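You operate a simulated robot arm through the tools that you are given. There is no shell and no other tool.

The job below is to be done with a simulated two-armed robot. You get a single attempt, and the scene is never put back.

TASK
Volume to LO, dock off, both docked headset packs into the yellow tray.
Fine: the orange and the teal pack stand upright in the tray; leave the dial, the LINK button and the third pack alone. Set down upright: what you pick out.

Only the result counts: the job must be done as asked and must still hold three seconds after the hand-in. Knocking over, shifting, dropping, spilling or breaking anything else fails it.

THE ROBOT
Two 7-joint arms with fingered hands on one trunk that stands fixed in place. Base frame: the origin is at the foot of the trunk, x ahead of it, y to its left, z up. Lengths are in mm, angles in degrees, forces in N, time in s.
The left shoulder is at [53, 173, 1254], the right one opposite. With the tool pointing down near the work surface each hand reaches from about 100 to 760 mm from the base axis, measured 20 degrees to its own side. Payload 3.5 kg a hand.
The TCP of each hand is the grasp point between the finger pads, 30 mm short of the fingertips. In the tool frame z runs along the fingers and y along their closing line. The gripper opens to 104 mm; its body begins 35 mm behind the TCP. The gripper is a hand of 3 fingers: y runs from the thumb to the fingers, the wrist lies at [-15, -104, -178] in the tool frame, and closing takes about 1.5 s.
Orientation is that of the tool frame in the base frame, as [roll, pitch, yaw] about the fixed x, y, z axes, in that order (R = Rz(yaw) Ry(pitch) Rx(roll)). With the fingers straight down and the wrist toward the robot, the tool's x, y and z point along [0, 1, 0], [1, 0, 0] and [0, 0, -1] of the base frame.

THE INTERFACE
- The arms move only by the tool step_arm. It takes "left_series", "right_series" or both (then of equal length, played together; a hand with none holds still); each is a list of rows, each a list of 7 numbers: the gripper command, from -1 (fully open) to 1 (shut), values between in proportion, then the shift along the tool's x, y, z in mm, then the turn, a rotation vector about the tool's x, y, z in rad. In form: [[claw, tx, ty, tz, ax, ay, az], ...]. A call has 1 to 20 rows; each row is the pose to reach, as a shift and turn from the pose commanded when the call began, along the tool's axes at that moment. Each row takes 0.2 s and may step no farther than 50 mm and 8.6 degrees from the row before; otherwise, or with a gripper value out of range, the whole call is refused. A pose out of reach is approached as far as the arm can. The call stops where the force on the tool passes 60 N (or 10 N more than at its start, if that is more) or the arm is blocked; 0.2 s more then pass. Each finger travels about 72 mm/s and halts on what it meets, pressing with about 30 N; the grip force reading is that of the motor and also rises with nothing between the fingers. The clock runs only during rows and for 0.2 s after the last one: add rows that repeat a pose to give the fingers time. The reply holds the time, the measured pose of the TCP, the force on the tool along the base axes, the opening and the grip force, in the units named above and with some noise, with the torque about the TCP (base axes, N m) and any sound that the robot's microphone picked up.
- Cameras (640 x 400 px; columns grow to the right, rows downward): "scene" is now at [125.7, -56.6, 1439.6]; the picture's right is [-0.62, -0.79, 0.00], its down [-0.36, 0.28, -0.89] and it looks along [0.70, -0.55, -0.45] (base axes); focal length 214 px, centre (320, 200). "left" rides on the left gripper at [-64, -94, -117] in its tool frame; the picture's right is [-0.72, -0.33, 0.61], its down [0.64, -0.65, 0.40] and it looks along [0.27, 0.68, 0.68] (tool axes); focal length 238 px, centre (320, 200). "right" rides on the right gripper at [64, -94, -117] in its tool frame; the picture's right is [-0.72, 0.33, -0.61], its down [-0.64, -0.65, 0.40] and it looks along [-0.27, 0.68, 0.68] (tool axes); focal length 238 px, centre (320, 200). There is no depth. A picture from a camera that has moved, and an enlarged one, comes with that camera's place and axes in the base frame and with its lens.
- grab_frame(camera): a new picture of that camera. No time passes.
- raise_lower(by): moves the trunk up (or, below 0, down) by that many mm; the arms and the scene camera ride with it, the base frame stays. It gives what a move gives, with no picture.
- preshape(shape, hand): the hand has 3 fingers and takes this shape, open, in about a second: jaw (thumb against the fingers, like two jaws); tri (thumb and two fingers); tip (a fingertip pinch); poke (one finger out to press); point (the index stretched); flat (the hand flat); cup (the hand cupped); fist (a fist). The gripper value then closes the fingers along that shape, each until it touches; the sizes above hold for jaw. It gives what a move gives, with no picture.
- aim_head(pan, tilt): turns the head with the scene camera to pan (to the left, within 86 degrees either way) and tilt (down, from -29 to 69), counted from straight ahead of the robot (the tilt from the chest, where the trunk bows). It gives what a move gives.
- close_up(camera, box): a new picture of the part [left, top, right, bottom] of that camera's present view, enlarged. No time passes.
- job_done(): hands the job in; it is judged then, once.

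Places have to be worked out from the pictures, the camera data and where the tool is seen. Open the grippers and draw the arms clear of the work before you hand the job in, unless the task says otherwise.

The tools are called after ">>>" by a JSON object that holds its "op" and its "data". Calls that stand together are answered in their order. step_arm: Moves the arms, as the interface text tells. Its arguments: {"type":"object","properties":{"left_series":{"type":"array"},"right_series":{"type":"array"}},"required":[]} The other tools are called the same way: raise_lower (by) moves the trunk up or down; preshape (shape, hand) gives the hand a shape; aim_head (pan, tilt) turns the head that bears the scene camera; grab_frame (camera) takes a picture; close_up (camera, box) takes an enlarged picture of a part of a camera's view; job_done () hands the job in.

At the start:

```text
time_s: 0.0
left_position: [465.1, -85.5, 1380.8]
left_orientation: [-179.9, 0.0, 90.1]
left_contact_force: [-0.5, -0.2, -0.2]
left_ft_torque: [0.02, 0.01, -0.03]
left_width: 103.7
left_finger_force: 0.0
left_shape: jaw
right_position: [348.7, -465.4, 1210.7]
right_orientation: [179.9, 0.0, 90.0]
right_contact_force: [-0.1, -0.6, 0.0]
right_ft_torque: [0.0, 0.01, 0.02]
right_width: 103.6
right_finger_force: 0.0
right_shape: jaw
trunk travel left (down, up): [-350.0, 404.0]
head pan, tilt (commanded): [-38.3, 27.0]
```

scene: 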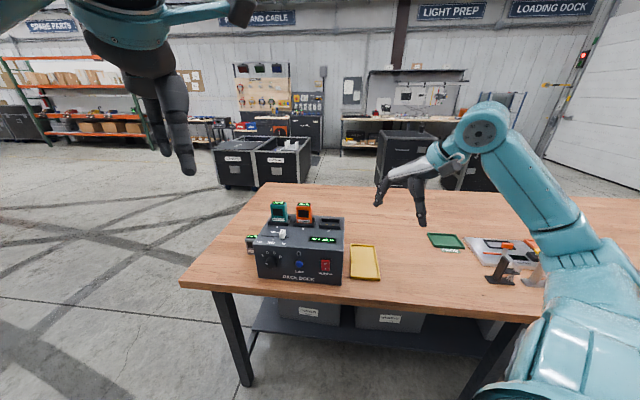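
right: 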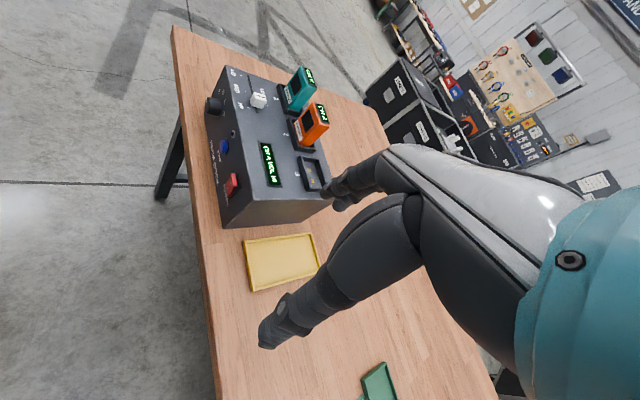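
left: 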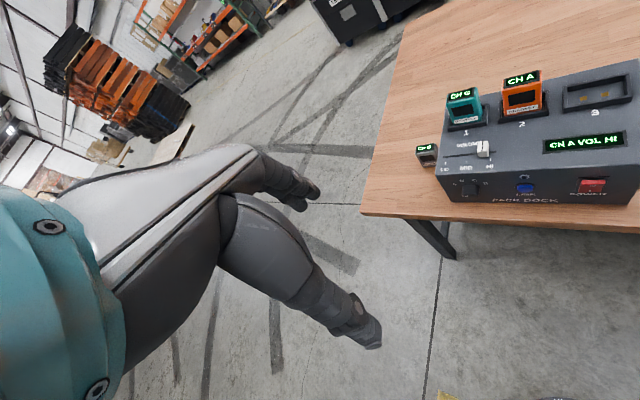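

I start by looking closely at the dock on the table from the scene and both hand cameras.

>>> {"op": "close_up", "data": {"camera": "scene", "box": [230, 190, 390, 290]}}

>>> {"op": "close_up", "data": {"camera": "left", "box": [400, 50, 640, 220]}}

>>> {"op": "close_up", "data": {"camera": "right", "box": [180, 50, 360, 300]}}

```text
4.00 times, centred on (310, 240) of scene
camera zoom: at [125.7, -56.6, 1439.6], right [-0.62, -0.79, 0.0], down [-0.36, 0.28, -0.89], along [0.7, -0.55, -0.45], focal length 858 px, centre (360, 40)
```

zoom: 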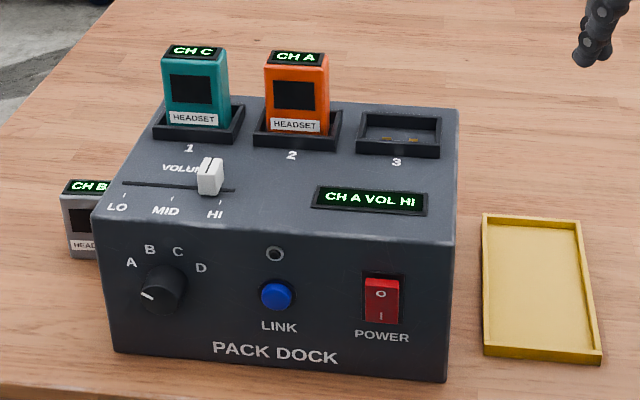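

```text
2.35 times, centred on (520, 135) of left
camera zoom: at [372.2, -150.7, 1497.0], right [-0.33, -0.72, -0.61], down [-0.65, 0.64, -0.4], along [0.68, 0.27, -0.68], focal length 561 px, centre (-151, 353)
```

zoom: 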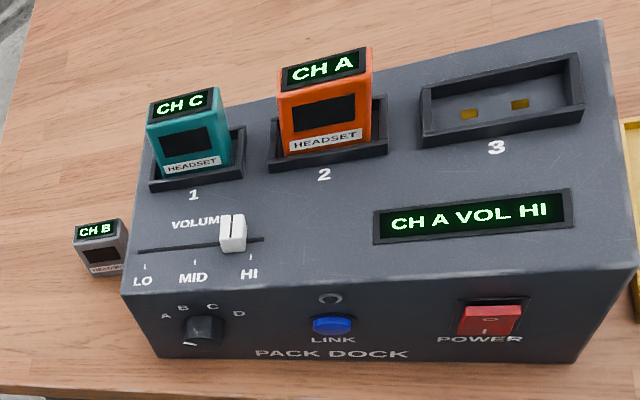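

```text
1.60 times, centred on (270, 175) of right
camera zoom: at [255.7, -401.2, 1328.1], right [0.33, -0.72, 0.61], down [-0.65, -0.64, -0.4], along [0.68, -0.27, -0.68], focal length 381 px, centre (400, 240)
```

zoom: 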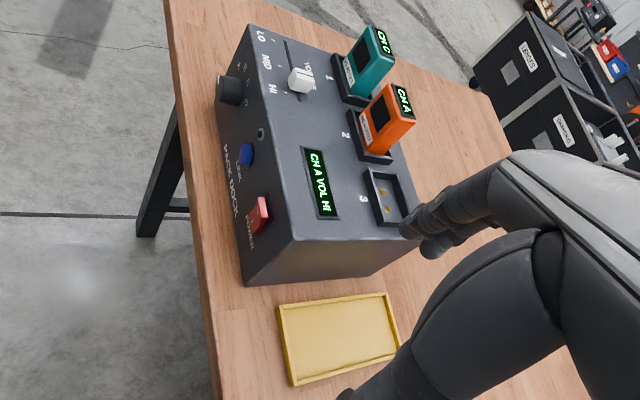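

The dock sits yawed about 45°, with its front toward the scene camera, roughly (476,-420) to (672,-225) along its front top edge at z≈1016. I take tighter views of the slider, the switch, the packs and the tray.

>>> {"op": "close_up", "data": {"camera": "scene", "box": [240, 195, 350, 265]}}

>>> {"op": "close_up", "data": {"camera": "scene", "box": [300, 250, 348, 280]}}

>>> {"op": "close_up", "data": {"camera": "left", "box": [430, 60, 560, 140]}}

>>> {"op": "close_up", "data": {"camera": "right", "box": [200, 60, 340, 150]}}

>>> {"op": "close_up", "data": {"camera": "left", "box": [410, 120, 500, 180]}}

```text
5.71 times, centred on (295, 230) of scene
camera zoom: at [125.7, -56.6, 1439.6], right [-0.62, -0.79, 0.0], down [-0.36, 0.28, -0.89], along [0.7, -0.55, -0.45], focal length 1226 px, centre (463, 29)
```

zoom: 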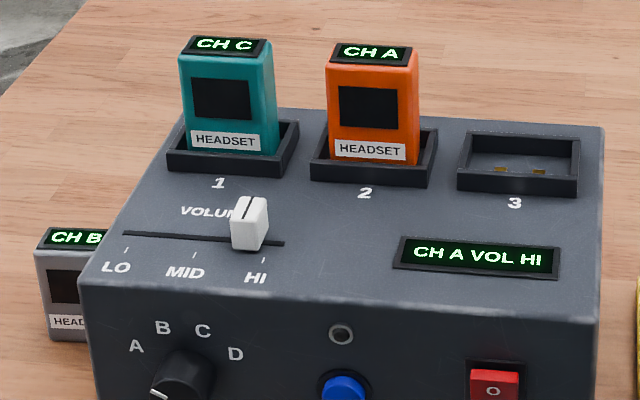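

```text
13.33 times, centred on (324, 265) of scene
camera zoom: at [125.7, -56.6, 1439.6], right [-0.62, -0.79, 0.0], down [-0.36, 0.28, -0.89], along [0.7, -0.55, -0.45], focal length 2860 px, centre (267, -667)
```

zoom: 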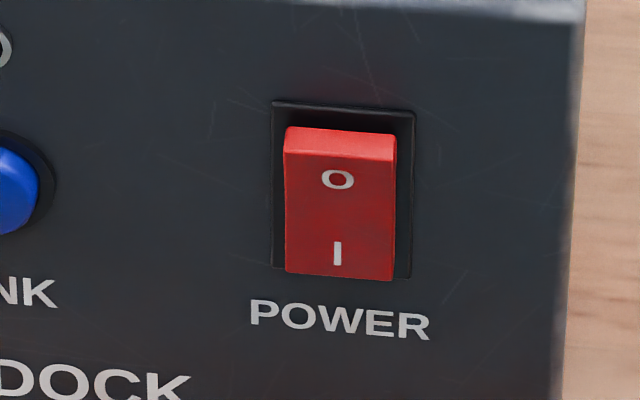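

```text
4.92 times, centred on (495, 100) of left
camera zoom: at [372.2, -150.7, 1497.0], right [-0.33, -0.72, -0.61], down [-0.65, 0.64, -0.4], along [0.68, 0.27, -0.68], focal length 1173 px, centre (-542, 692)
```

zoom: 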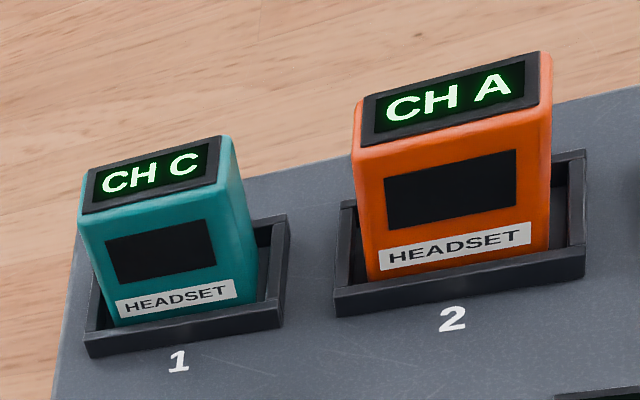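

```text
4.44 times, centred on (270, 105) of right
camera zoom: at [255.7, -401.2, 1328.1], right [0.33, -0.72, 0.61], down [-0.65, -0.64, -0.4], along [0.68, -0.27, -0.68], focal length 1059 px, centre (542, 622)
```

zoom: 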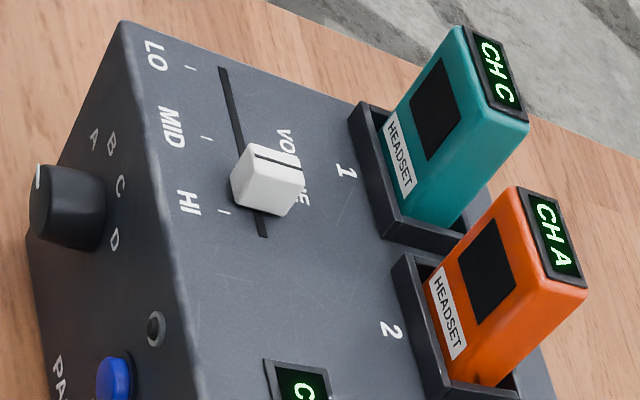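

```text
6.67 times, centred on (455, 150) of left
camera zoom: at [372.2, -150.7, 1497.0], right [-0.33, -0.72, -0.61], down [-0.65, 0.64, -0.4], along [0.68, 0.27, -0.68], focal length 1589 px, centre (-580, 533)
```

zoom: 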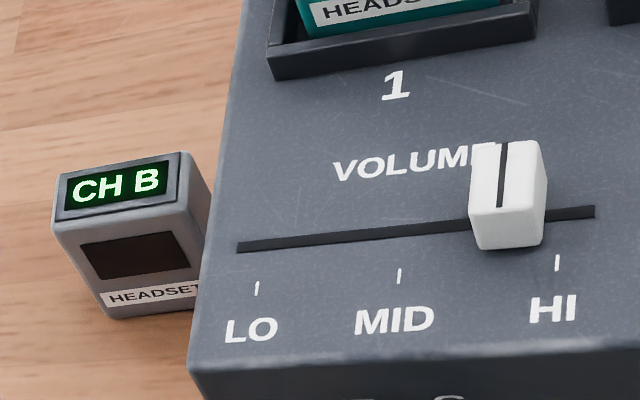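

The rocker stands out at its O half (so the dock is on), and the knob sits about 13 mm short of HI at about (646,-311). My estimates are teal pack centre ≈(737,-355), orange ≈(669,-418), tops at z≈1090. I give the right hand the poke shape and look at where its finger lies.

>>> {"op": "preshape", "data": {"hand": "right", "shape": "poke"}}

```text
time_s: 0.9
left_position: [464.5, -85.1, 1380.7]
left_orientation: [-180.0, 0.0, 90.1]
left_contact_force: [0.1, -0.3, 0.3]
left_ft_torque: [0.0, -0.01, 0.05]
left_width: 103.5
left_finger_force: 0.0
left_shape: jaw
right_position: [350.4, -465.8, 1211.1]
right_orientation: [-179.9, 0.1, 90.1]
right_contact_force: [-0.1, 0.1, -0.7]
right_ft_torque: [-0.02, 0.0, 0.0]
right_width: 0.0
right_finger_force: 0.0
right_shape: poke
trunk travel left (down, up): [-350.0, 404.0]
head pan, tilt (commanded): [-38.3, 27.0]
```

Now I look at the hand in the poke shape from the scene, right and left cameras.

>>> {"op": "close_up", "data": {"camera": "scene", "box": [350, 100, 510, 240]}}

>>> {"op": "grab_frame", "data": {"camera": "right"}}

>>> {"op": "grab_frame", "data": {"camera": "left"}}

```text
2.86 times, centred on (430, 170) of scene
camera zoom: at [125.7, -56.6, 1439.6], right [-0.62, -0.79, 0.0], down [-0.36, 0.28, -0.89], along [0.7, -0.55, -0.45], focal length 613 px, centre (6, 286)
```

zoom: 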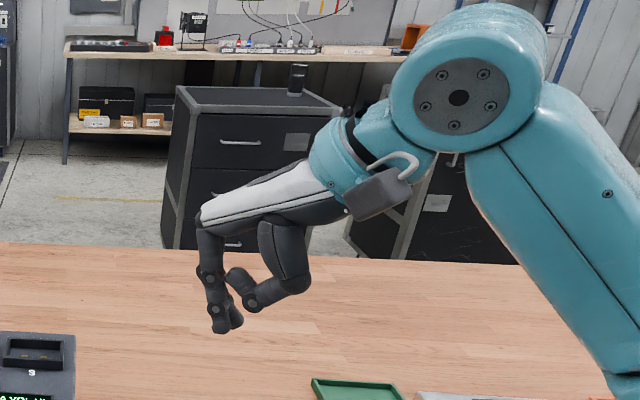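

```text
taken
camera right: at [255.8, -401.1, 1328.1], right [0.33, -0.72, 0.61], down [-0.65, -0.64, -0.4], along [0.68, -0.27, -0.68], focal length 238 px, centre (320, 200)
```

right: 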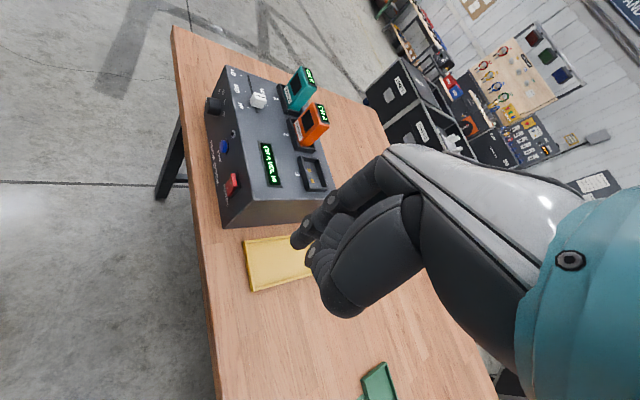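

```text
taken
camera left: at [372.2, -150.8, 1497.0], right [-0.33, -0.72, -0.61], down [-0.65, 0.64, -0.4], along [0.68, 0.27, -0.68], focal length 238 px, centre (320, 200)
```

left: 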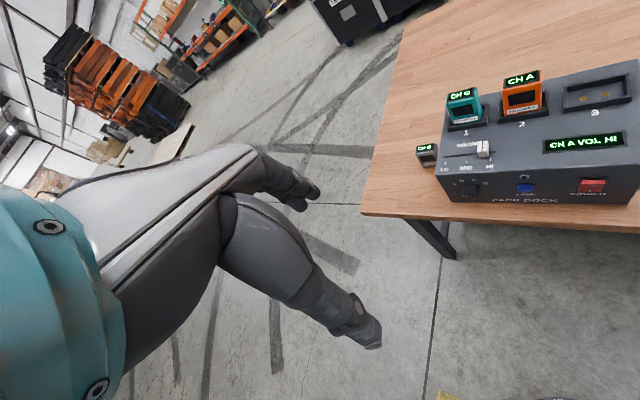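

The poke finger seems to end about 30 mm below the TCP; I enlarge the fingertips to fix its offset, from two cameras.

>>> {"op": "close_up", "data": {"camera": "scene", "box": [390, 155, 438, 187]}}

>>> {"op": "close_up", "data": {"camera": "right", "box": [260, 130, 440, 330]}}

```text
12.50 times, centred on (414, 171) of scene
camera zoom: at [125.7, -56.6, 1439.6], right [-0.62, -0.79, 0.0], down [-0.36, 0.28, -0.89], along [0.7, -0.55, -0.45], focal length 2681 px, centre (-855, 562)
```

zoom: 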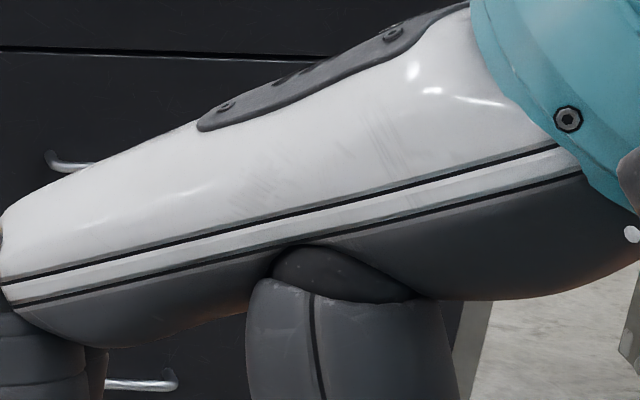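

```text
2.00 times, centred on (350, 230) of right
camera zoom: at [255.8, -401.1, 1328.1], right [0.33, -0.72, 0.61], down [-0.65, -0.64, -0.4], along [0.68, -0.27, -0.68], focal length 477 px, centre (260, 140)
```

zoom: 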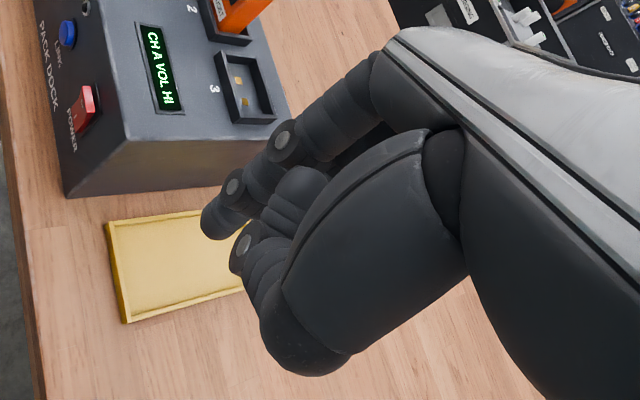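

I zoom onto the fingertips proper.

>>> {"op": "close_up", "data": {"camera": "scene", "box": [378, 172, 426, 222]}}

```text
8.00 times, centred on (402, 197) of scene
camera zoom: at [125.7, -56.6, 1439.6], right [-0.62, -0.79, 0.0], down [-0.36, 0.28, -0.89], along [0.7, -0.55, -0.45], focal length 1716 px, centre (-336, 224)
```

zoom: 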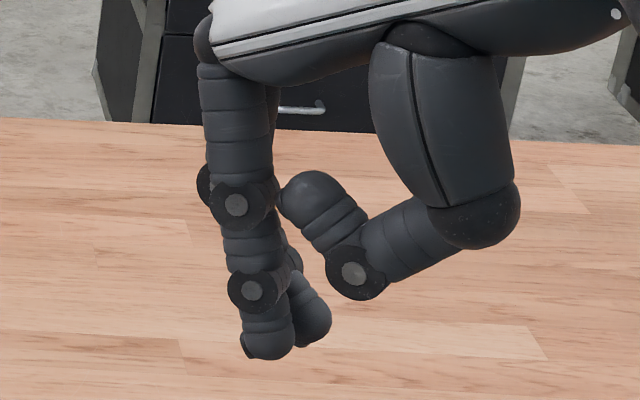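

In poke, the index and middle tips sit about 30 mm beyond the TCP, at tool x ≈ ±8 and y ≈ +2. I bring the right hand over the HI side of the slider, turned 45° so that tool y points along the track towards LO, staying above the packs.

>>> {"op": "step_arm", "data": {"right_series": [[-1, 18, 38, 9, 0, 0, -0.112], [-1, 36, 76, 18, 0, 0, -0.224], [-1, 54, 114, 27, 0, 0, -0.336], [-1, 72, 152, 36, 0, 0, -0.448], [-1, 90, 190, 44, 0, 0, -0.56], [-1, 108, 228, 53, 0, 0, -0.672], [-1, 126, 265, 61, 0, 0, -0.785], [-1, 126, 265, 61, 0, 0, -0.785]]}}

```text
time_s: 2.7
left_position: [464.1, -85.7, 1381.2]
left_orientation: [-180.0, 0.0, 90.1]
left_contact_force: [-0.2, -0.8, -0.7]
left_ft_torque: [0.0, 0.01, -0.01]
left_width: 103.4
left_finger_force: 0.0
left_shape: jaw
right_position: [613.9, -337.5, 1149.7]
right_orientation: [180.0, 0.0, 135.3]
right_contact_force: [0.1, 0.1, 0.0]
right_ft_torque: [-0.01, 0.0, -0.01]
right_width: 0.2
right_finger_force: 0.0
right_shape: poke
trunk travel left (down, up): [-350.0, 404.0]
head pan, tilt (commanded): [-38.3, 27.0]
```

The hand is at (614,-338,1150) with the wanted turn. I look from the scene and left cameras to check the fingertips against the knob.

>>> {"op": "close_up", "data": {"camera": "scene", "box": [230, 150, 390, 250]}}

>>> {"op": "close_up", "data": {"camera": "left", "box": [410, 40, 640, 200]}}

>>> {"op": "grab_frame", "data": {"camera": "right"}}

```text
4.00 times, centred on (310, 200) of scene
camera zoom: at [124.7, -57.1, 1439.8], right [-0.62, -0.79, 0.0], down [-0.36, 0.28, -0.89], along [0.7, -0.55, -0.45], focal length 858 px, centre (360, 200)
```

zoom: 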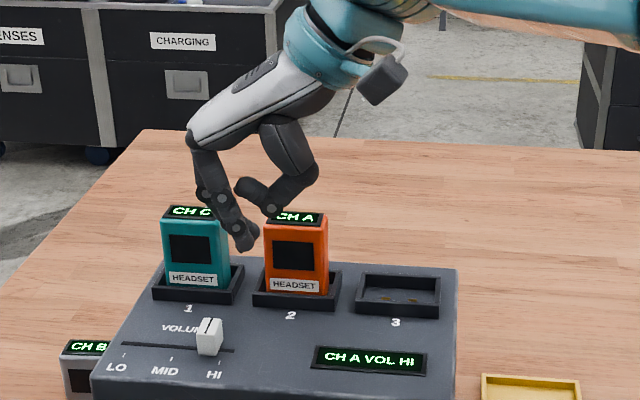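

```text
2.50 times, centred on (525, 120) of left
camera zoom: at [371.2, -151.2, 1497.3], right [-0.32, -0.72, -0.61], down [-0.65, 0.64, -0.4], along [0.68, 0.27, -0.68], focal length 596 px, centre (-192, 400)
```

zoom: 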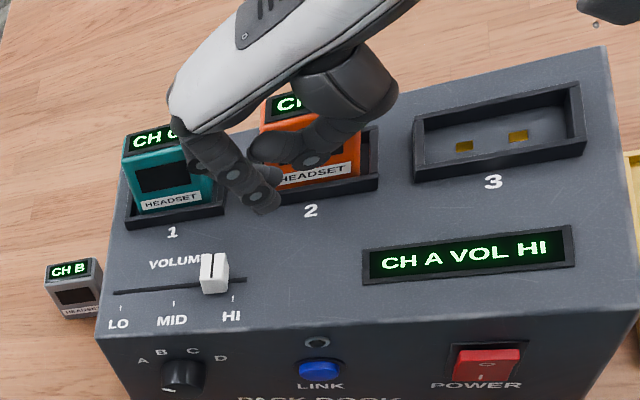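

```text
taken
camera right: at [502.3, -358.9, 1266.1], right [0.74, -0.28, 0.61], down [-0.01, -0.91, -0.4], along [0.67, 0.3, -0.68], focal length 238 px, centre (320, 200)
```

right: 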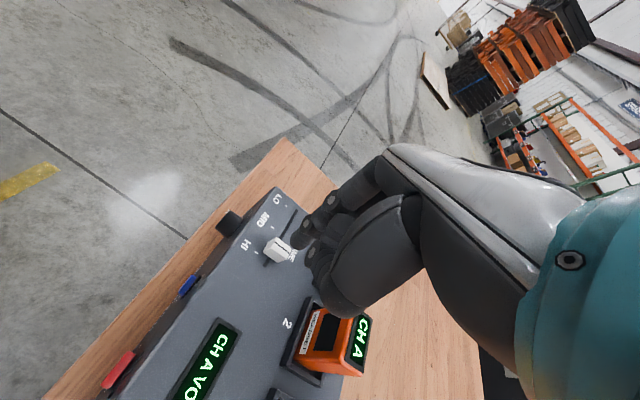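

Prediction and picture agree (tip at about (615,-336,1120)), about 40 mm on the HI side of the knob and in line with the track. I descend to tip height ≈1031 and check again.

>>> {"op": "step_arm", "data": {"right_series": [[-1, 0, 0, 30, 0, 0, 0], [-1, 0, 0, 60, 0, 0, 0], [-1, 0, 0, 88, 0, 0, 0], [-1, 0, 0, 88, 0, 0, 0]]}}

```text
time_s: 3.7
left_position: [465.9, -84.6, 1379.8]
left_orientation: [179.9, -0.1, 90.1]
left_contact_force: [-0.4, 0.8, 0.5]
left_ft_torque: [0.01, 0.0, -0.01]
left_width: 103.7
left_finger_force: 0.2
left_shape: jaw
right_position: [615.7, -339.8, 1059.2]
right_orientation: [179.9, 0.1, 135.2]
right_contact_force: [0.4, 0.1, -0.2]
right_ft_torque: [-0.03, 0.0, 0.0]
right_width: 0.2
right_finger_force: 0.0
right_shape: poke
trunk travel left (down, up): [-350.0, 404.0]
head pan, tilt (commanded): [-38.3, 27.0]
```

I check the height and side clearance of the fingertips next to the knob.

>>> {"op": "close_up", "data": {"camera": "scene", "box": [240, 195, 350, 265]}}

>>> {"op": "close_up", "data": {"camera": "left", "box": [430, 110, 550, 190]}}

>>> {"op": "close_up", "data": {"camera": "right", "box": [180, 150, 360, 270]}}

```text
5.71 times, centred on (295, 230) of scene
camera zoom: at [125.5, -56.5, 1439.7], right [-0.62, -0.79, 0.0], down [-0.36, 0.28, -0.89], along [0.7, -0.55, -0.45], focal length 1226 px, centre (463, 29)
```

zoom: 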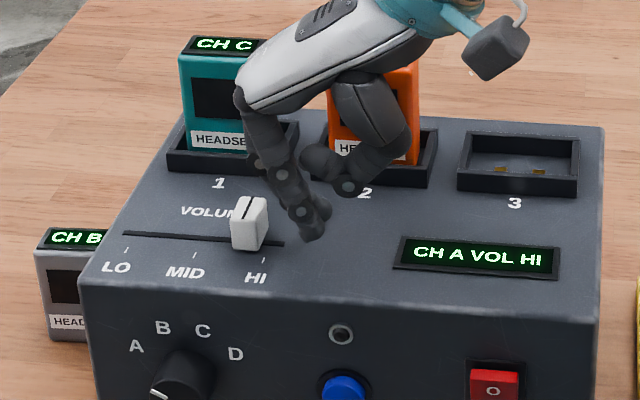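

```text
5.00 times, centred on (490, 150) of left
camera zoom: at [372.0, -150.6, 1497.1], right [-0.33, -0.72, -0.61], down [-0.65, 0.64, -0.4], along [0.68, 0.27, -0.68], focal length 1192 px, centre (-530, 450)
```

zoom: 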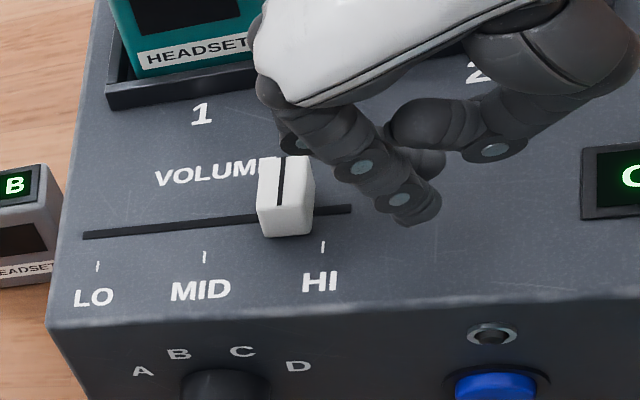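

```text
3.33 times, centred on (270, 210) of right
camera zoom: at [503.5, -360.9, 1176.5], right [0.74, -0.28, 0.61], down [-0.01, -0.92, -0.4], along [0.67, 0.29, -0.68], focal length 794 px, centre (487, 167)
```

zoom: 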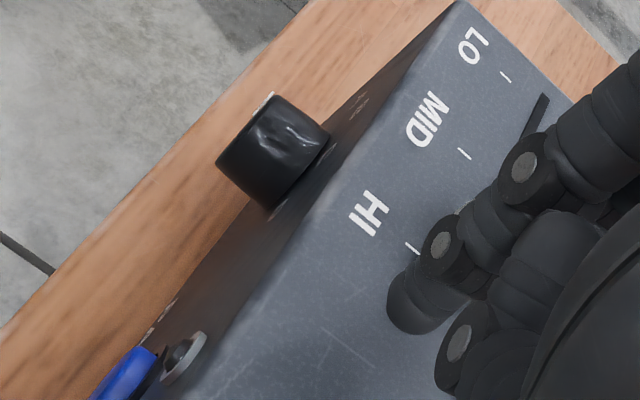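

Tips are about 30 mm past the HI side of the knob and slightly above the panel. I lower 5 mm and push slowly along the track towards LO, at first 60 mm.

>>> {"op": "step_arm", "data": {"right_series": [[-1, 0, 0, 5, 0, 0, 0], [-1, 0, 8, 5, 0, 0, 0], [-1, 0, 16, 5, 0, 0, 0], [-1, 0, 23, 5, 0, 0, 0], [-1, 0, 30, 5, 0, 0, 0], [-1, 0, 37, 5, 0, 0, 0], [-1, 0, 44, 5, 0, 0, 0], [-1, 0, 50, 5, 0, 0, 0], [-1, 0, 55, 5, 0, 0, 0], [-1, 0, 60, 5, 0, 0, 0]]}}

>>> {"op": "close_up", "data": {"camera": "scene", "box": [240, 195, 350, 265]}}

>>> {"op": "close_up", "data": {"camera": "left", "box": [430, 110, 550, 190]}}

```text
time_s: 5.9
left_position: [464.2, -84.6, 1380.4]
left_orientation: [180.0, 0.1, 90.1]
left_contact_force: [-0.3, 0.5, 0.1]
left_ft_torque: [-0.02, 0.02, -0.03]
left_width: 103.5
left_finger_force: 0.2
left_shape: jaw
right_position: [641.2, -300.0, 1059.5]
right_orientation: [180.0, -0.1, 135.0]
right_contact_force: [0.3, 0.6, -0.5]
right_ft_torque: [-0.02, -0.02, -0.01]
right_width: 0.2
right_finger_force: 0.1
right_shape: poke
right hand out of reach, approached as far as the arm can: row 7, 8, 9, 10
trunk travel left (down, up): [-350.0, 404.0]
head pan, tilt (commanded): [-38.3, 27.0]
```

```text
5.71 times, centred on (295, 230) of scene
camera zoom: at [125.7, -56.7, 1439.6], right [-0.62, -0.79, 0.0], down [-0.36, 0.28, -0.89], along [0.7, -0.55, -0.45], focal length 1226 px, centre (463, 29)
```

zoom: 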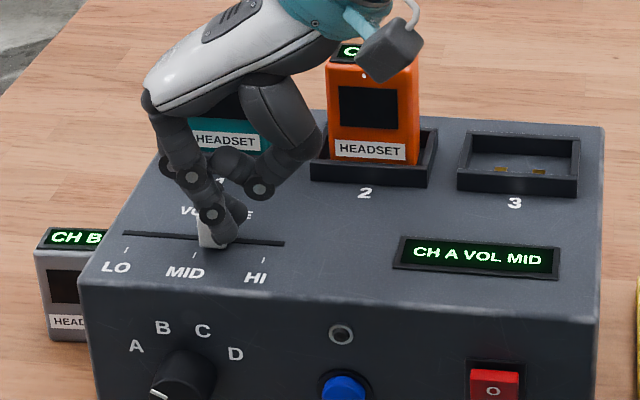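

```text
5.00 times, centred on (490, 150) of left
camera zoom: at [372.2, -150.8, 1496.9], right [-0.33, -0.72, -0.61], down [-0.65, 0.64, -0.4], along [0.68, 0.27, -0.68], focal length 1192 px, centre (-530, 450)
```

zoom: 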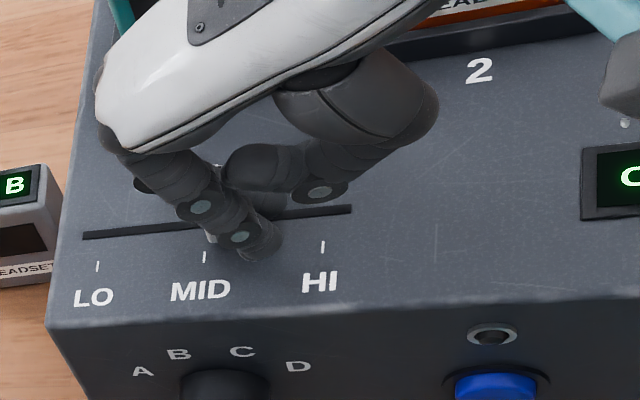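

The display reads VOL MID and the arm ran out of reach at (641,-300) with the wrist swung outward. I back off 25 mm and turn the hand back to the wrist-toward-robot yaw, which gives more reach for the remaining push.

>>> {"op": "step_arm", "data": {"right_series": [[-1, 0, -15, 0, 0, 0, 0], [-1, 0, -30, 0, 0, 0, 0], [-1, 0, -35, 0, 0, 0, 0.13], [-1, 0, -35, 0, 0, 0, 0.26], [-1, 0, -35, 0, 0, 0, 0.39], [-1, 0, -35, 0, 0, 0, 0.52], [-1, 0, -35, 0, 0, 0, 0.65], [-1, 0, -35, 0, 0, 0, 0.785], [-1, 0, -35, 0, 0, 0, 0.785]]}}

>>> {"op": "close_up", "data": {"camera": "scene", "box": [240, 195, 350, 265]}}

>>> {"op": "close_up", "data": {"camera": "left", "box": [430, 110, 550, 190]}}

```text
time_s: 7.9
left_position: [465.4, -84.2, 1380.6]
left_orientation: [180.0, 0.1, 90.2]
left_contact_force: [-0.7, -0.2, -0.5]
left_ft_torque: [0.02, 0.0, 0.02]
left_width: 103.8
left_finger_force: 0.2
left_shape: jaw
right_position: [615.3, -325.0, 1060.0]
right_orientation: [-179.9, 0.1, 90.1]
right_contact_force: [0.7, -0.4, -0.3]
right_ft_torque: [0.0, 0.01, -0.02]
right_width: 0.0
right_finger_force: 0.1
right_shape: poke
trunk travel left (down, up): [-350.0, 404.0]
head pan, tilt (commanded): [-38.3, 27.0]
```

```text
5.71 times, centred on (295, 230) of scene
camera zoom: at [125.7, -56.5, 1439.6], right [-0.62, -0.79, 0.0], down [-0.36, 0.28, -0.89], along [0.7, -0.55, -0.45], focal length 1226 px, centre (463, 29)
```

zoom: 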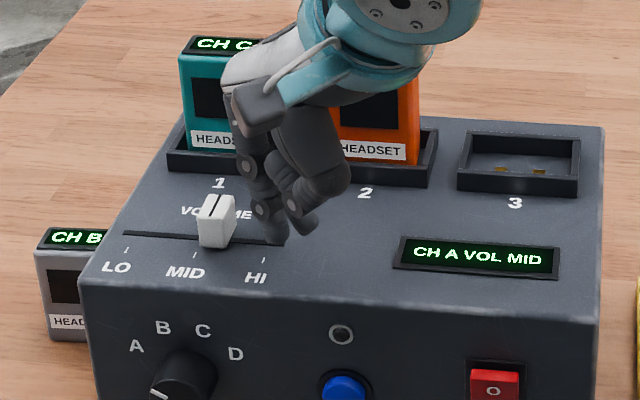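

```text
5.00 times, centred on (490, 150) of left
camera zoom: at [372.3, -150.6, 1497.0], right [-0.33, -0.72, -0.61], down [-0.65, 0.64, -0.4], along [0.68, 0.27, -0.68], focal length 1192 px, centre (-530, 450)
```

zoom: 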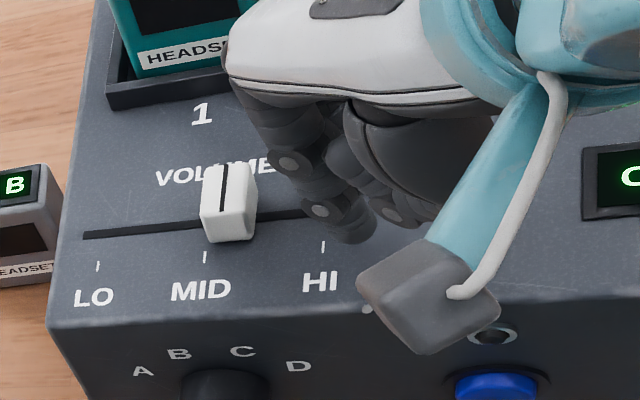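

The knob is now near MID at about (658,-296), and the hand is at (615,-325) with the wrist toward the robot. I line the leading finger up with the track, lower it 6 mm and push a further 60 mm along the track.

>>> {"op": "step_arm", "data": {"right_series": [[-1, -9.5, 9.2, 6, 0, 0, 0], [-1, -2.4, 16.2, 6, 0, 0, 0], [-1, 4.8, 23.2, 6, 0, 0, 0], [-1, 10.5, 28.8, 6, 0, 0, 0], [-1, 16.2, 34.4, 6, 0, 0, 0], [-1, 21.9, 40, 6, 0, 0, 0], [-1, 27.6, 45.6, 6, 0, 0, 0], [-1, 33.3, 51.2, 6, 0, 0, 0], [-1, 33.3, 51.2, 6, 0, 0, 0]]}}

>>> {"op": "close_up", "data": {"camera": "scene", "box": [240, 195, 350, 265]}}

>>> {"op": "close_up", "data": {"camera": "left", "box": [430, 110, 550, 190]}}

```text
time_s: 9.9
left_position: [465.5, -84.3, 1380.2]
left_orientation: [-179.9, -0.1, 90.1]
left_contact_force: [0.0, -0.8, 0.2]
left_ft_torque: [-0.01, 0.03, -0.01]
left_width: 103.7
left_finger_force: 0.1
left_shape: jaw
right_position: [666.8, -290.8, 1054.2]
right_orientation: [179.8, 0.0, 90.1]
right_contact_force: [-0.2, 0.0, -0.4]
right_ft_torque: [-0.01, 0.01, 0.01]
right_width: 0.0
right_finger_force: 0.0
right_shape: poke
trunk travel left (down, up): [-350.0, 404.0]
head pan, tilt (commanded): [-38.3, 27.0]
```

```text
5.71 times, centred on (295, 230) of scene
camera zoom: at [125.7, -56.6, 1439.7], right [-0.62, -0.79, 0.0], down [-0.36, 0.28, -0.89], along [0.7, -0.55, -0.45], focal length 1226 px, centre (463, 29)
```

zoom: 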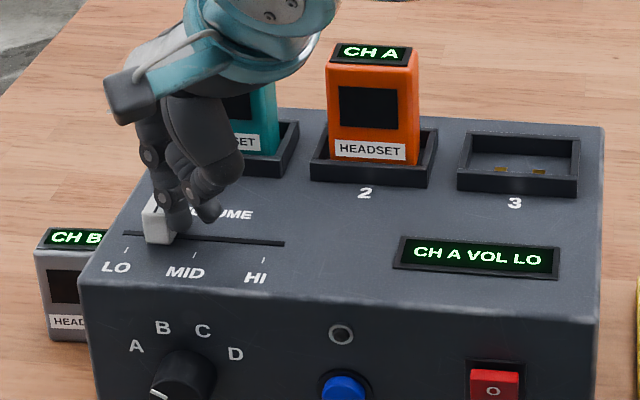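

```text
5.00 times, centred on (490, 150) of left
camera zoom: at [372.2, -150.7, 1497.0], right [-0.33, -0.72, -0.61], down [-0.65, 0.64, -0.4], along [0.68, 0.27, -0.68], focal length 1192 px, centre (-530, 450)
```

zoom: 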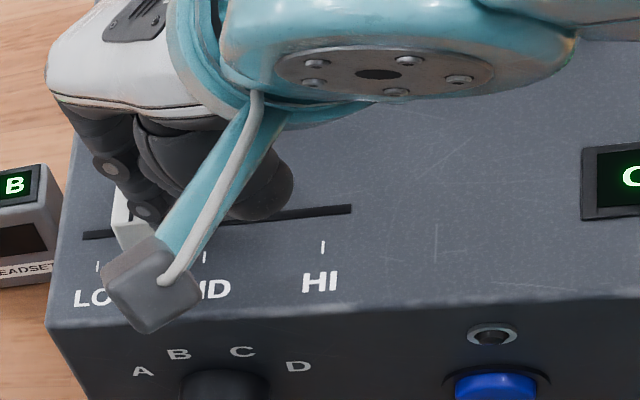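

The display already reads VOL LO, with the knob about 15 mm short of the LO mark. I push it a further 14 mm gently to bring it to the mark.

>>> {"op": "step_arm", "data": {"right_series": [[-1, 2.5, 2.5, 0, 0, 0, 0], [-1, 5, 5, 0, 0, 0, 0], [-1, 7.5, 7.5, 0, 0, 0, 0], [-1, 10, 10, 0, 0, 0, 0], [-1, 10, 10, 0, 0, 0, 0]]}}

>>> {"op": "close_up", "data": {"camera": "scene", "box": [240, 195, 350, 265]}}

```text
time_s: 11.1
left_position: [465.6, -85.0, 1381.3]
left_orientation: [179.9, 0.0, 90.1]
left_contact_force: [1.1, 0.6, -0.6]
left_ft_torque: [-0.01, -0.01, -0.01]
left_width: 103.5
left_finger_force: 0.0
left_shape: jaw
right_position: [666.9, -285.9, 1057.2]
right_orientation: [179.9, -0.1, 90.1]
right_contact_force: [0.7, 0.1, -0.3]
right_ft_torque: [0.02, 0.0, -0.03]
right_width: 0.2
right_finger_force: 0.0
right_shape: poke
right hand out of reach, approached as far as the arm can: row 1, 2, 3, 4, 5
trunk travel left (down, up): [-350.0, 404.0]
head pan, tilt (commanded): [-38.3, 27.0]
```

```text
5.71 times, centred on (295, 230) of scene
camera zoom: at [125.7, -56.7, 1439.6], right [-0.62, -0.79, 0.0], down [-0.36, 0.28, -0.89], along [0.7, -0.55, -0.45], focal length 1226 px, centre (463, 29)
```

zoom: 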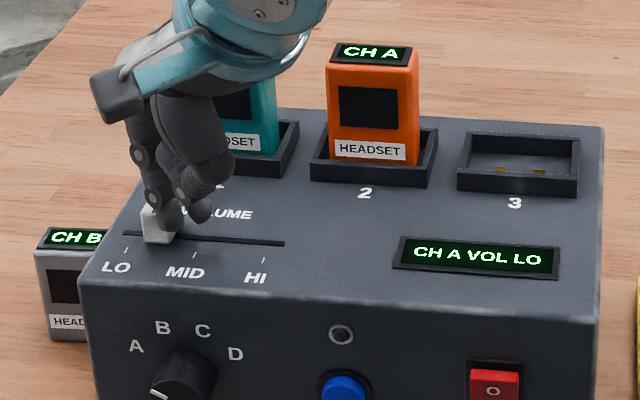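

The knob is about 13 mm from the LO mark, and the arm is again at its limit; with the wrist level with the shoulder the wrist joint seems to be what limits it. I back off, then raise the trunk 180 mm so that the arm reaches down from higher up.

>>> {"op": "step_arm", "data": {"right_series": [[-1, -10, -10, 0, 0, 0, 0], [-1, -15, -15, -20, 0, 0, 0], [-1, -15, -15, -50, 0, 0, 0]]}}

>>> {"op": "raise_lower", "data": {"by": 180}}

```text
time_s: 11.9
left_position: [465.1, -84.9, 1380.1]
left_orientation: [-180.0, 0.1, 90.1]
left_contact_force: [0.2, -0.4, 0.0]
left_ft_torque: [0.02, 0.02, -0.01]
left_width: 103.6
left_finger_force: 0.1
left_shape: jaw
right_position: [651.7, -299.5, 1108.2]
right_orientation: [180.0, 0.1, 90.0]
right_contact_force: [-0.2, 0.4, 0.3]
right_ft_torque: [-0.03, 0.02, -0.01]
right_width: 0.0
right_finger_force: 0.1
right_shape: poke
trunk travel left (down, up): [-350.0, 404.0]
head pan, tilt (commanded): [-38.3, 27.0]
```

```text
time_s: 13.9
left_position: [466.4, -85.5, 1558.8]
left_orientation: [-180.0, 0.1, 90.2]
left_contact_force: [0.9, 0.6, 0.0]
left_ft_torque: [-0.01, 0.03, -0.02]
left_width: 103.6
left_finger_force: 0.0
left_shape: jaw
right_position: [647.8, -300.5, 1292.4]
right_orientation: [179.6, 0.0, 90.2]
right_contact_force: [-0.4, 0.7, 0.2]
right_ft_torque: [-0.05, 0.02, 0.01]
right_width: 0.0
right_finger_force: 0.0
right_shape: poke
trunk travel left (down, up): [-530.0, 224.0]
head pan, tilt (commanded): [-38.3, 27.0]
```

The trunk is up 180 mm. I tilt the head down to keep the dock in view, and look again.

>>> {"op": "aim_head", "data": {"pan": -36, "tilt": 42}}

>>> {"op": "grab_frame", "data": {"camera": "scene"}}

>>> {"op": "close_up", "data": {"camera": "scene", "box": [240, 120, 400, 220]}}

>>> {"op": "grab_frame", "data": {"camera": "left"}}

```text
time_s: 14.7
left_position: [465.6, -84.5, 1560.5]
left_orientation: [179.9, 0.0, 90.0]
left_contact_force: [-0.5, -0.2, 0.2]
left_ft_torque: [0.01, -0.03, -0.04]
left_width: 103.7
left_finger_force: 0.1
left_shape: jaw
right_position: [648.1, -300.7, 1291.2]
right_orientation: [179.5, 0.0, 90.1]
right_contact_force: [-0.3, -0.1, 0.4]
right_ft_torque: [0.0, -0.01, 0.01]
right_width: 0.0
right_finger_force: 0.0
right_shape: poke
trunk travel left (down, up): [-530.0, 224.0]
head pan, tilt (commanded): [-36.0, 42.0]
```

```text
taken
camera scene: at [86.4, -49.0, 1597.8], right [-0.59, -0.81, 0.0], down [-0.54, 0.39, -0.74], along [0.6, -0.44, -0.67], focal length 214 px, centre (320, 200)
```

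scene: 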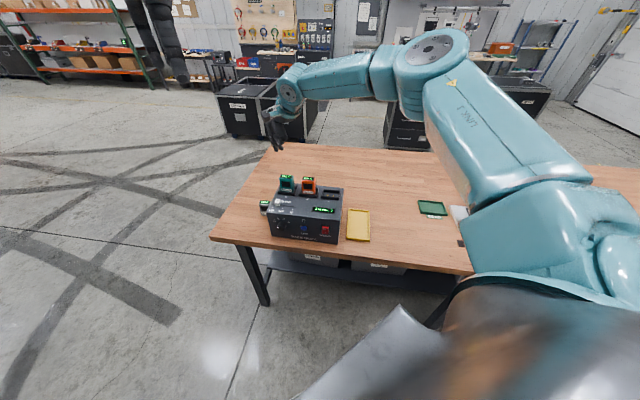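

```text
4.00 times, centred on (320, 170) of scene
camera zoom: at [86.4, -49.0, 1597.8], right [-0.59, -0.81, 0.0], down [-0.54, 0.39, -0.74], along [0.6, -0.44, -0.67], focal length 858 px, centre (320, 320)
```

zoom: 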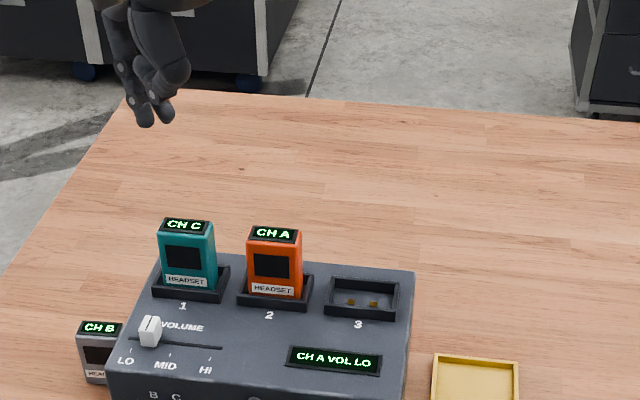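

```text
taken
camera left: at [372.1, -150.7, 1677.0], right [-0.33, -0.72, -0.61], down [-0.65, 0.64, -0.4], along [0.68, 0.27, -0.68], focal length 238 px, centre (320, 200)
```

left: 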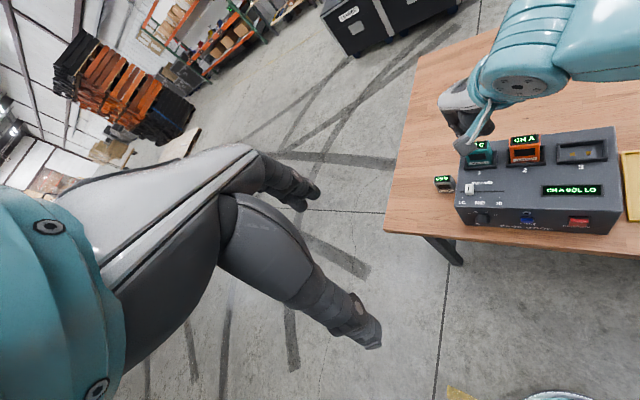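

The display reads VOL LO. I zoom on the knob to see how far it is from the LO mark.

>>> {"op": "close_up", "data": {"camera": "scene", "box": [262, 190, 302, 215]}}

>>> {"op": "close_up", "data": {"camera": "left", "box": [430, 150, 530, 215]}}

```text
16.00 times, centred on (282, 202) of scene
camera zoom: at [86.4, -49.0, 1597.8], right [-0.59, -0.81, 0.0], down [-0.54, 0.39, -0.74], along [0.6, -0.44, -0.67], focal length 3432 px, centre (928, 160)
```

zoom: 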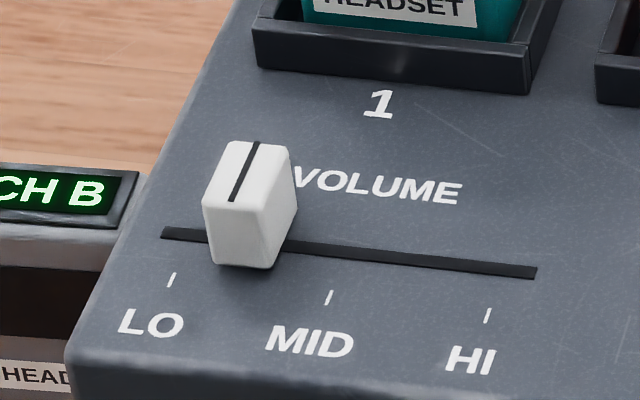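

```text
6.15 times, centred on (480, 182) of left
camera zoom: at [372.1, -150.7, 1677.0], right [-0.33, -0.72, -0.61], down [-0.65, 0.64, -0.4], along [0.68, 0.27, -0.68], focal length 1467 px, centre (-665, 308)
```

zoom: 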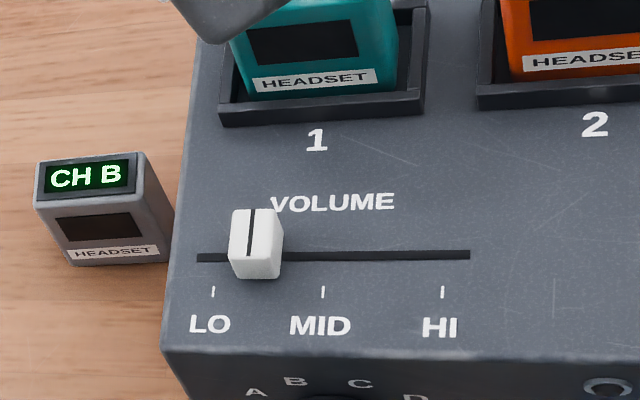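

The knob is about 15 mm from LO, so I push it on. With the trunk raised, I descend to behind the knob again and check the pose reached.

>>> {"op": "step_arm", "data": {"right_series": [[-1, 0, 3, 48, 0, 0, 0], [-1, 0, 3, 96, 0, 0, 0], [-1, 0, 3, 144, 0, 0, 0], [-1, 0, 3, 190, 0, 0, 0], [-1, 0, 3, 220, 0, 0, 0], [-1, 0, 3, 236, 0, 0, 0], [-1, 0, 3, 236, 0, 0, 0]]}}

>>> {"op": "close_up", "data": {"camera": "scene", "box": [262, 180, 310, 215]}}

```text
time_s: 16.3
left_position: [465.1, -85.5, 1559.9]
left_orientation: [-179.9, 0.1, 90.1]
left_contact_force: [-0.5, 0.6, 0.6]
left_ft_torque: [-0.01, -0.01, 0.0]
left_width: 103.7
left_finger_force: 0.0
left_shape: jaw
right_position: [574.4, -325.1, 1140.8]
right_orientation: [179.6, 0.0, 90.0]
right_contact_force: [0.3, -0.5, -0.1]
right_ft_torque: [-0.01, 0.0, 0.0]
right_width: 0.0
right_finger_force: 0.0
right_shape: poke
right hand out of reach, approached as far as the arm can: row 1, 2, 3, 4, 5, 6, 7
trunk travel left (down, up): [-530.0, 224.0]
head pan, tilt (commanded): [-36.0, 42.0]
```

```text
11.43 times, centred on (286, 198) of scene
camera zoom: at [86.5, -49.1, 1597.7], right [-0.59, -0.81, 0.0], down [-0.54, 0.39, -0.74], along [0.6, -0.44, -0.67], focal length 2451 px, centre (709, 229)
```

zoom: 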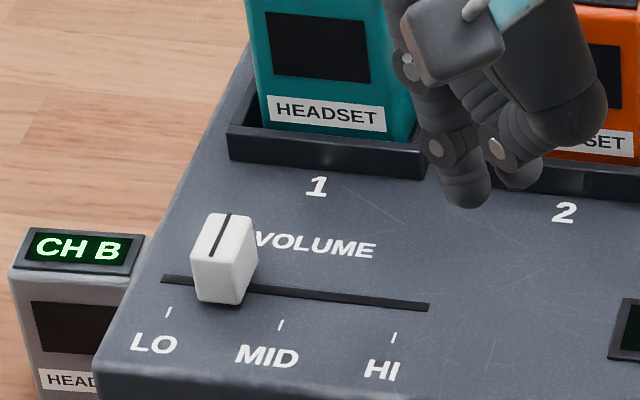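

Raising the trunk made the reach shorter, so it is not the shoulder height that limits. I look at the arm's configuration to understand.

>>> {"op": "grab_frame", "data": {"camera": "scene"}}

>>> {"op": "grab_frame", "data": {"camera": "left"}}

>>> {"op": "grab_frame", "data": {"camera": "right"}}

```text
taken
camera scene: at [86.5, -49.1, 1597.7], right [-0.59, -0.81, 0.0], down [-0.54, 0.39, -0.74], along [0.6, -0.44, -0.67], focal length 214 px, centre (320, 200)
```

scene: 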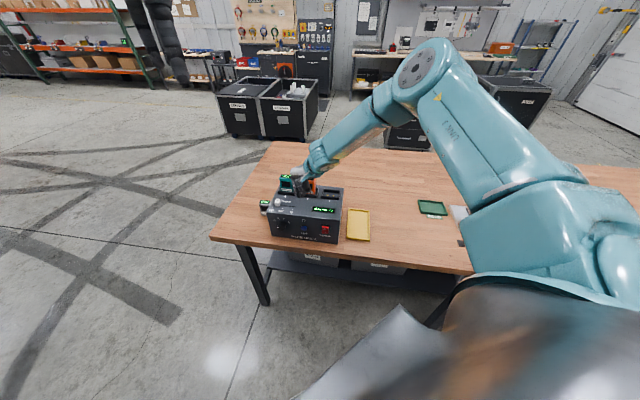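

```text
taken
camera left: at [372.2, -150.7, 1677.0], right [-0.33, -0.72, -0.61], down [-0.65, 0.64, -0.4], along [0.68, 0.27, -0.68], focal length 238 px, centre (320, 200)
```

left: 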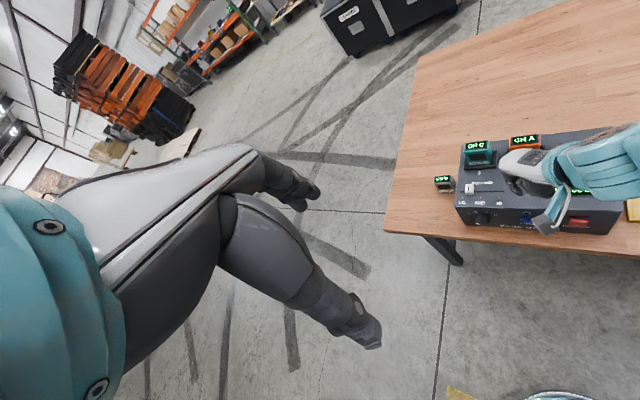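

```text
taken
camera right: at [480.0, -261.1, 1256.4], right [0.32, -0.72, 0.62], down [-0.65, -0.64, -0.41], along [0.69, -0.27, -0.67], focal length 238 px, centre (320, 200)
```

right: 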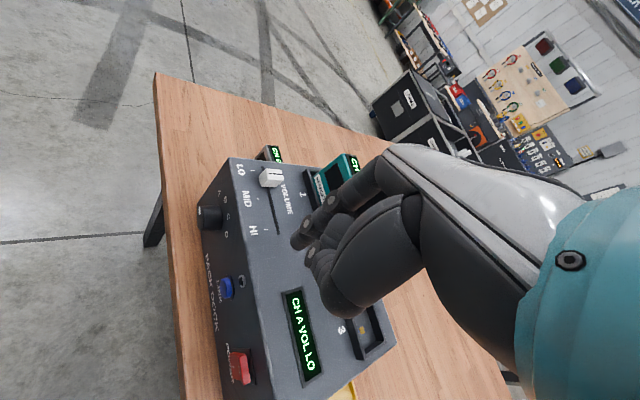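

The elbow is high and the forearm slopes steeply down, so it is likely the wrist's backward bend that limits the reach; a lower trunk should help. I withdraw the right hand up and back before lowering the trunk.

>>> {"op": "step_arm", "data": {"right_series": [[-1, -2, -5, -40, 0, 0, 0], [-1, -10, -20, -80, 0, 0, 0], [-1, -25, -45, -115, 0, 0, 0], [-1, -42, -72, -145, 0, 0, 0], [-1, -58, -98, -172, 0, 0, 0], [-1, -75, -124, -199, 0, 0, 0], [-1, -75, -124, -199, 0, 0, 0]]}}

>>> {"op": "raise_lower", "data": {"by": -180}}

```text
time_s: 17.9
left_position: [465.5, -84.5, 1559.5]
left_orientation: [179.9, -0.1, 90.1]
left_contact_force: [0.0, 0.6, 0.7]
left_ft_torque: [0.0, 0.02, -0.01]
left_width: 103.5
left_finger_force: 0.1
left_shape: jaw
right_position: [449.4, -397.7, 1337.3]
right_orientation: [179.7, 0.0, 90.1]
right_contact_force: [0.4, -0.4, -0.1]
right_ft_torque: [0.01, 0.02, 0.02]
right_width: 0.0
right_finger_force: 0.1
right_shape: poke
trunk travel left (down, up): [-530.0, 224.0]
head pan, tilt (commanded): [-36.0, 42.0]
```

```text
time_s: 19.9
left_position: [464.7, -85.2, 1381.9]
left_orientation: [179.9, 0.0, 90.0]
left_contact_force: [-0.1, -1.5, 0.1]
left_ft_torque: [-0.02, -0.03, 0.02]
left_width: 103.5
left_finger_force: 0.0
left_shape: jaw
right_position: [448.1, -397.8, 1159.2]
right_orientation: [179.6, 0.0, 90.1]
right_contact_force: [0.0, -0.7, 0.2]
right_ft_torque: [0.02, 0.01, 0.04]
right_width: 0.0
right_finger_force: 0.0
right_shape: poke
trunk travel left (down, up): [-350.0, 404.0]
head pan, tilt (commanded): [-36.0, 42.0]
```

Back at the starting height. I raise the right hand 150 mm, then lower the trunk by 150 mm.

>>> {"op": "step_arm", "data": {"right_series": [[-1, 0, 0, -45, 0, 0, 0], [-1, 0, 0, -90, 0, 0, 0], [-1, 0, 0, -135, 0, 0, 0], [-1, 0, 0, -150, 0, 0, 0]]}}

>>> {"op": "raise_lower", "data": {"by": -150}}

>>> {"op": "grab_frame", "data": {"camera": "scene"}}

```text
time_s: 20.9
left_position: [464.7, -84.8, 1379.4]
left_orientation: [-180.0, 0.0, 90.1]
left_contact_force: [0.5, 0.2, -0.8]
left_ft_torque: [-0.02, 0.01, 0.0]
left_width: 103.8
left_finger_force: 0.1
left_shape: jaw
right_position: [448.0, -399.6, 1306.7]
right_orientation: [179.6, 0.0, 90.1]
right_contact_force: [-0.3, 0.0, 0.1]
right_ft_torque: [-0.01, 0.04, -0.07]
right_width: 0.1
right_finger_force: 0.0
right_shape: poke
trunk travel left (down, up): [-350.0, 404.0]
head pan, tilt (commanded): [-36.0, 42.0]
```

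```text
time_s: 22.6
left_position: [464.6, -85.0, 1230.2]
left_orientation: [180.0, 0.1, 90.0]
left_contact_force: [-0.3, 0.6, 0.0]
left_ft_torque: [-0.02, -0.02, 0.02]
left_width: 103.5
left_finger_force: 0.0
left_shape: jaw
right_position: [447.6, -398.4, 1158.2]
right_orientation: [179.5, 0.0, 90.1]
right_contact_force: [0.5, 0.7, 0.8]
right_ft_torque: [-0.01, -0.02, 0.02]
right_width: 0.0
right_finger_force: 0.0
right_shape: poke
trunk travel left (down, up): [-200.0, 554.0]
head pan, tilt (commanded): [-36.0, 42.0]
```

```text
taken
camera scene: at [181.3, -49.0, 1263.4], right [-0.59, -0.81, 0.0], down [-0.54, 0.39, -0.74], along [0.6, -0.44, -0.67], focal length 214 px, centre (320, 200)
```

scene: 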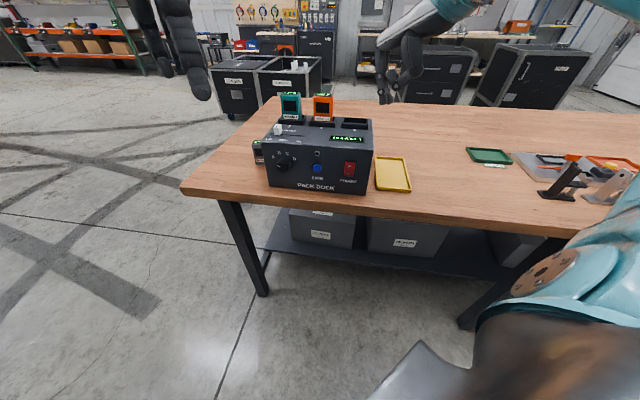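

The trunk bows forward as it goes down (the camera, and so the shoulders, moved ahead), which helps the reach. I turn the head to the dock and move the hand to behind the knob again at z≈1155.

>>> {"op": "aim_head", "data": {"pan": -36, "tilt": 28}}

>>> {"op": "step_arm", "data": {"right_series": [[-1, 20, 41, 0, 0, 0, 0], [-1, 40, 82, 0, 0, 0, 0], [-1, 60, 123, 0, 0, 0, 0], [-1, 80, 164, 0, 0, 0, 0], [-1, 98, 203, 0, 0, 0, 0], [-1, 98, 203, 0, 0, 0, 0]]}}

>>> {"op": "close_up", "data": {"camera": "scene", "box": [200, 80, 420, 220]}}

```text
time_s: 23.4
left_position: [465.4, -84.9, 1230.3]
left_orientation: [179.9, 0.0, 90.1]
left_contact_force: [-0.6, 0.0, -0.1]
left_ft_torque: [0.0, 0.0, 0.02]
left_width: 103.6
left_finger_force: 0.1
left_shape: jaw
right_position: [448.6, -397.7, 1157.0]
right_orientation: [179.6, -0.1, 90.0]
right_contact_force: [-0.2, -0.2, 0.4]
right_ft_torque: [-0.03, 0.02, 0.01]
right_width: 0.2
right_finger_force: 0.1
right_shape: poke
trunk travel left (down, up): [-200.0, 554.0]
head pan, tilt (commanded): [-36.0, 28.0]
```

```text
time_s: 24.8
left_position: [463.9, -85.9, 1230.0]
left_orientation: [180.0, 0.0, 90.1]
left_contact_force: [0.1, 0.5, -0.7]
left_ft_torque: [-0.01, -0.01, 0.0]
left_width: 103.7
left_finger_force: 0.0
left_shape: jaw
right_position: [650.5, -297.9, 1159.3]
right_orientation: [179.5, -0.1, 90.1]
right_contact_force: [0.5, 0.1, 0.3]
right_ft_torque: [0.04, -0.02, 0.01]
right_width: 0.0
right_finger_force: 0.1
right_shape: poke
trunk travel left (down, up): [-200.0, 554.0]
head pan, tilt (commanded): [-36.0, 28.0]
```

```text
2.86 times, centred on (310, 150) of scene
camera zoom: at [187.7, -53.5, 1284.8], right [-0.59, -0.81, 0.0], down [-0.38, 0.28, -0.88], along [0.71, -0.52, -0.47], focal length 613 px, centre (349, 343)
```

zoom: 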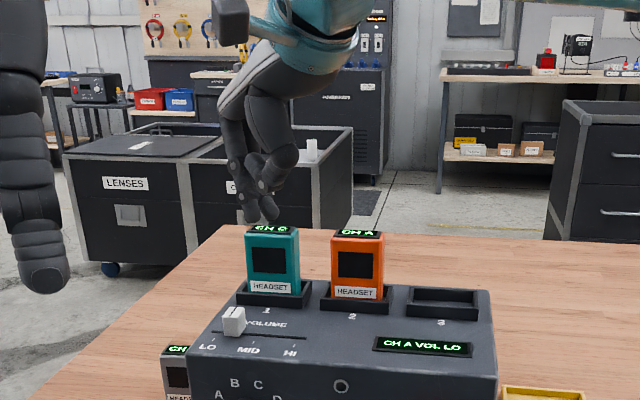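

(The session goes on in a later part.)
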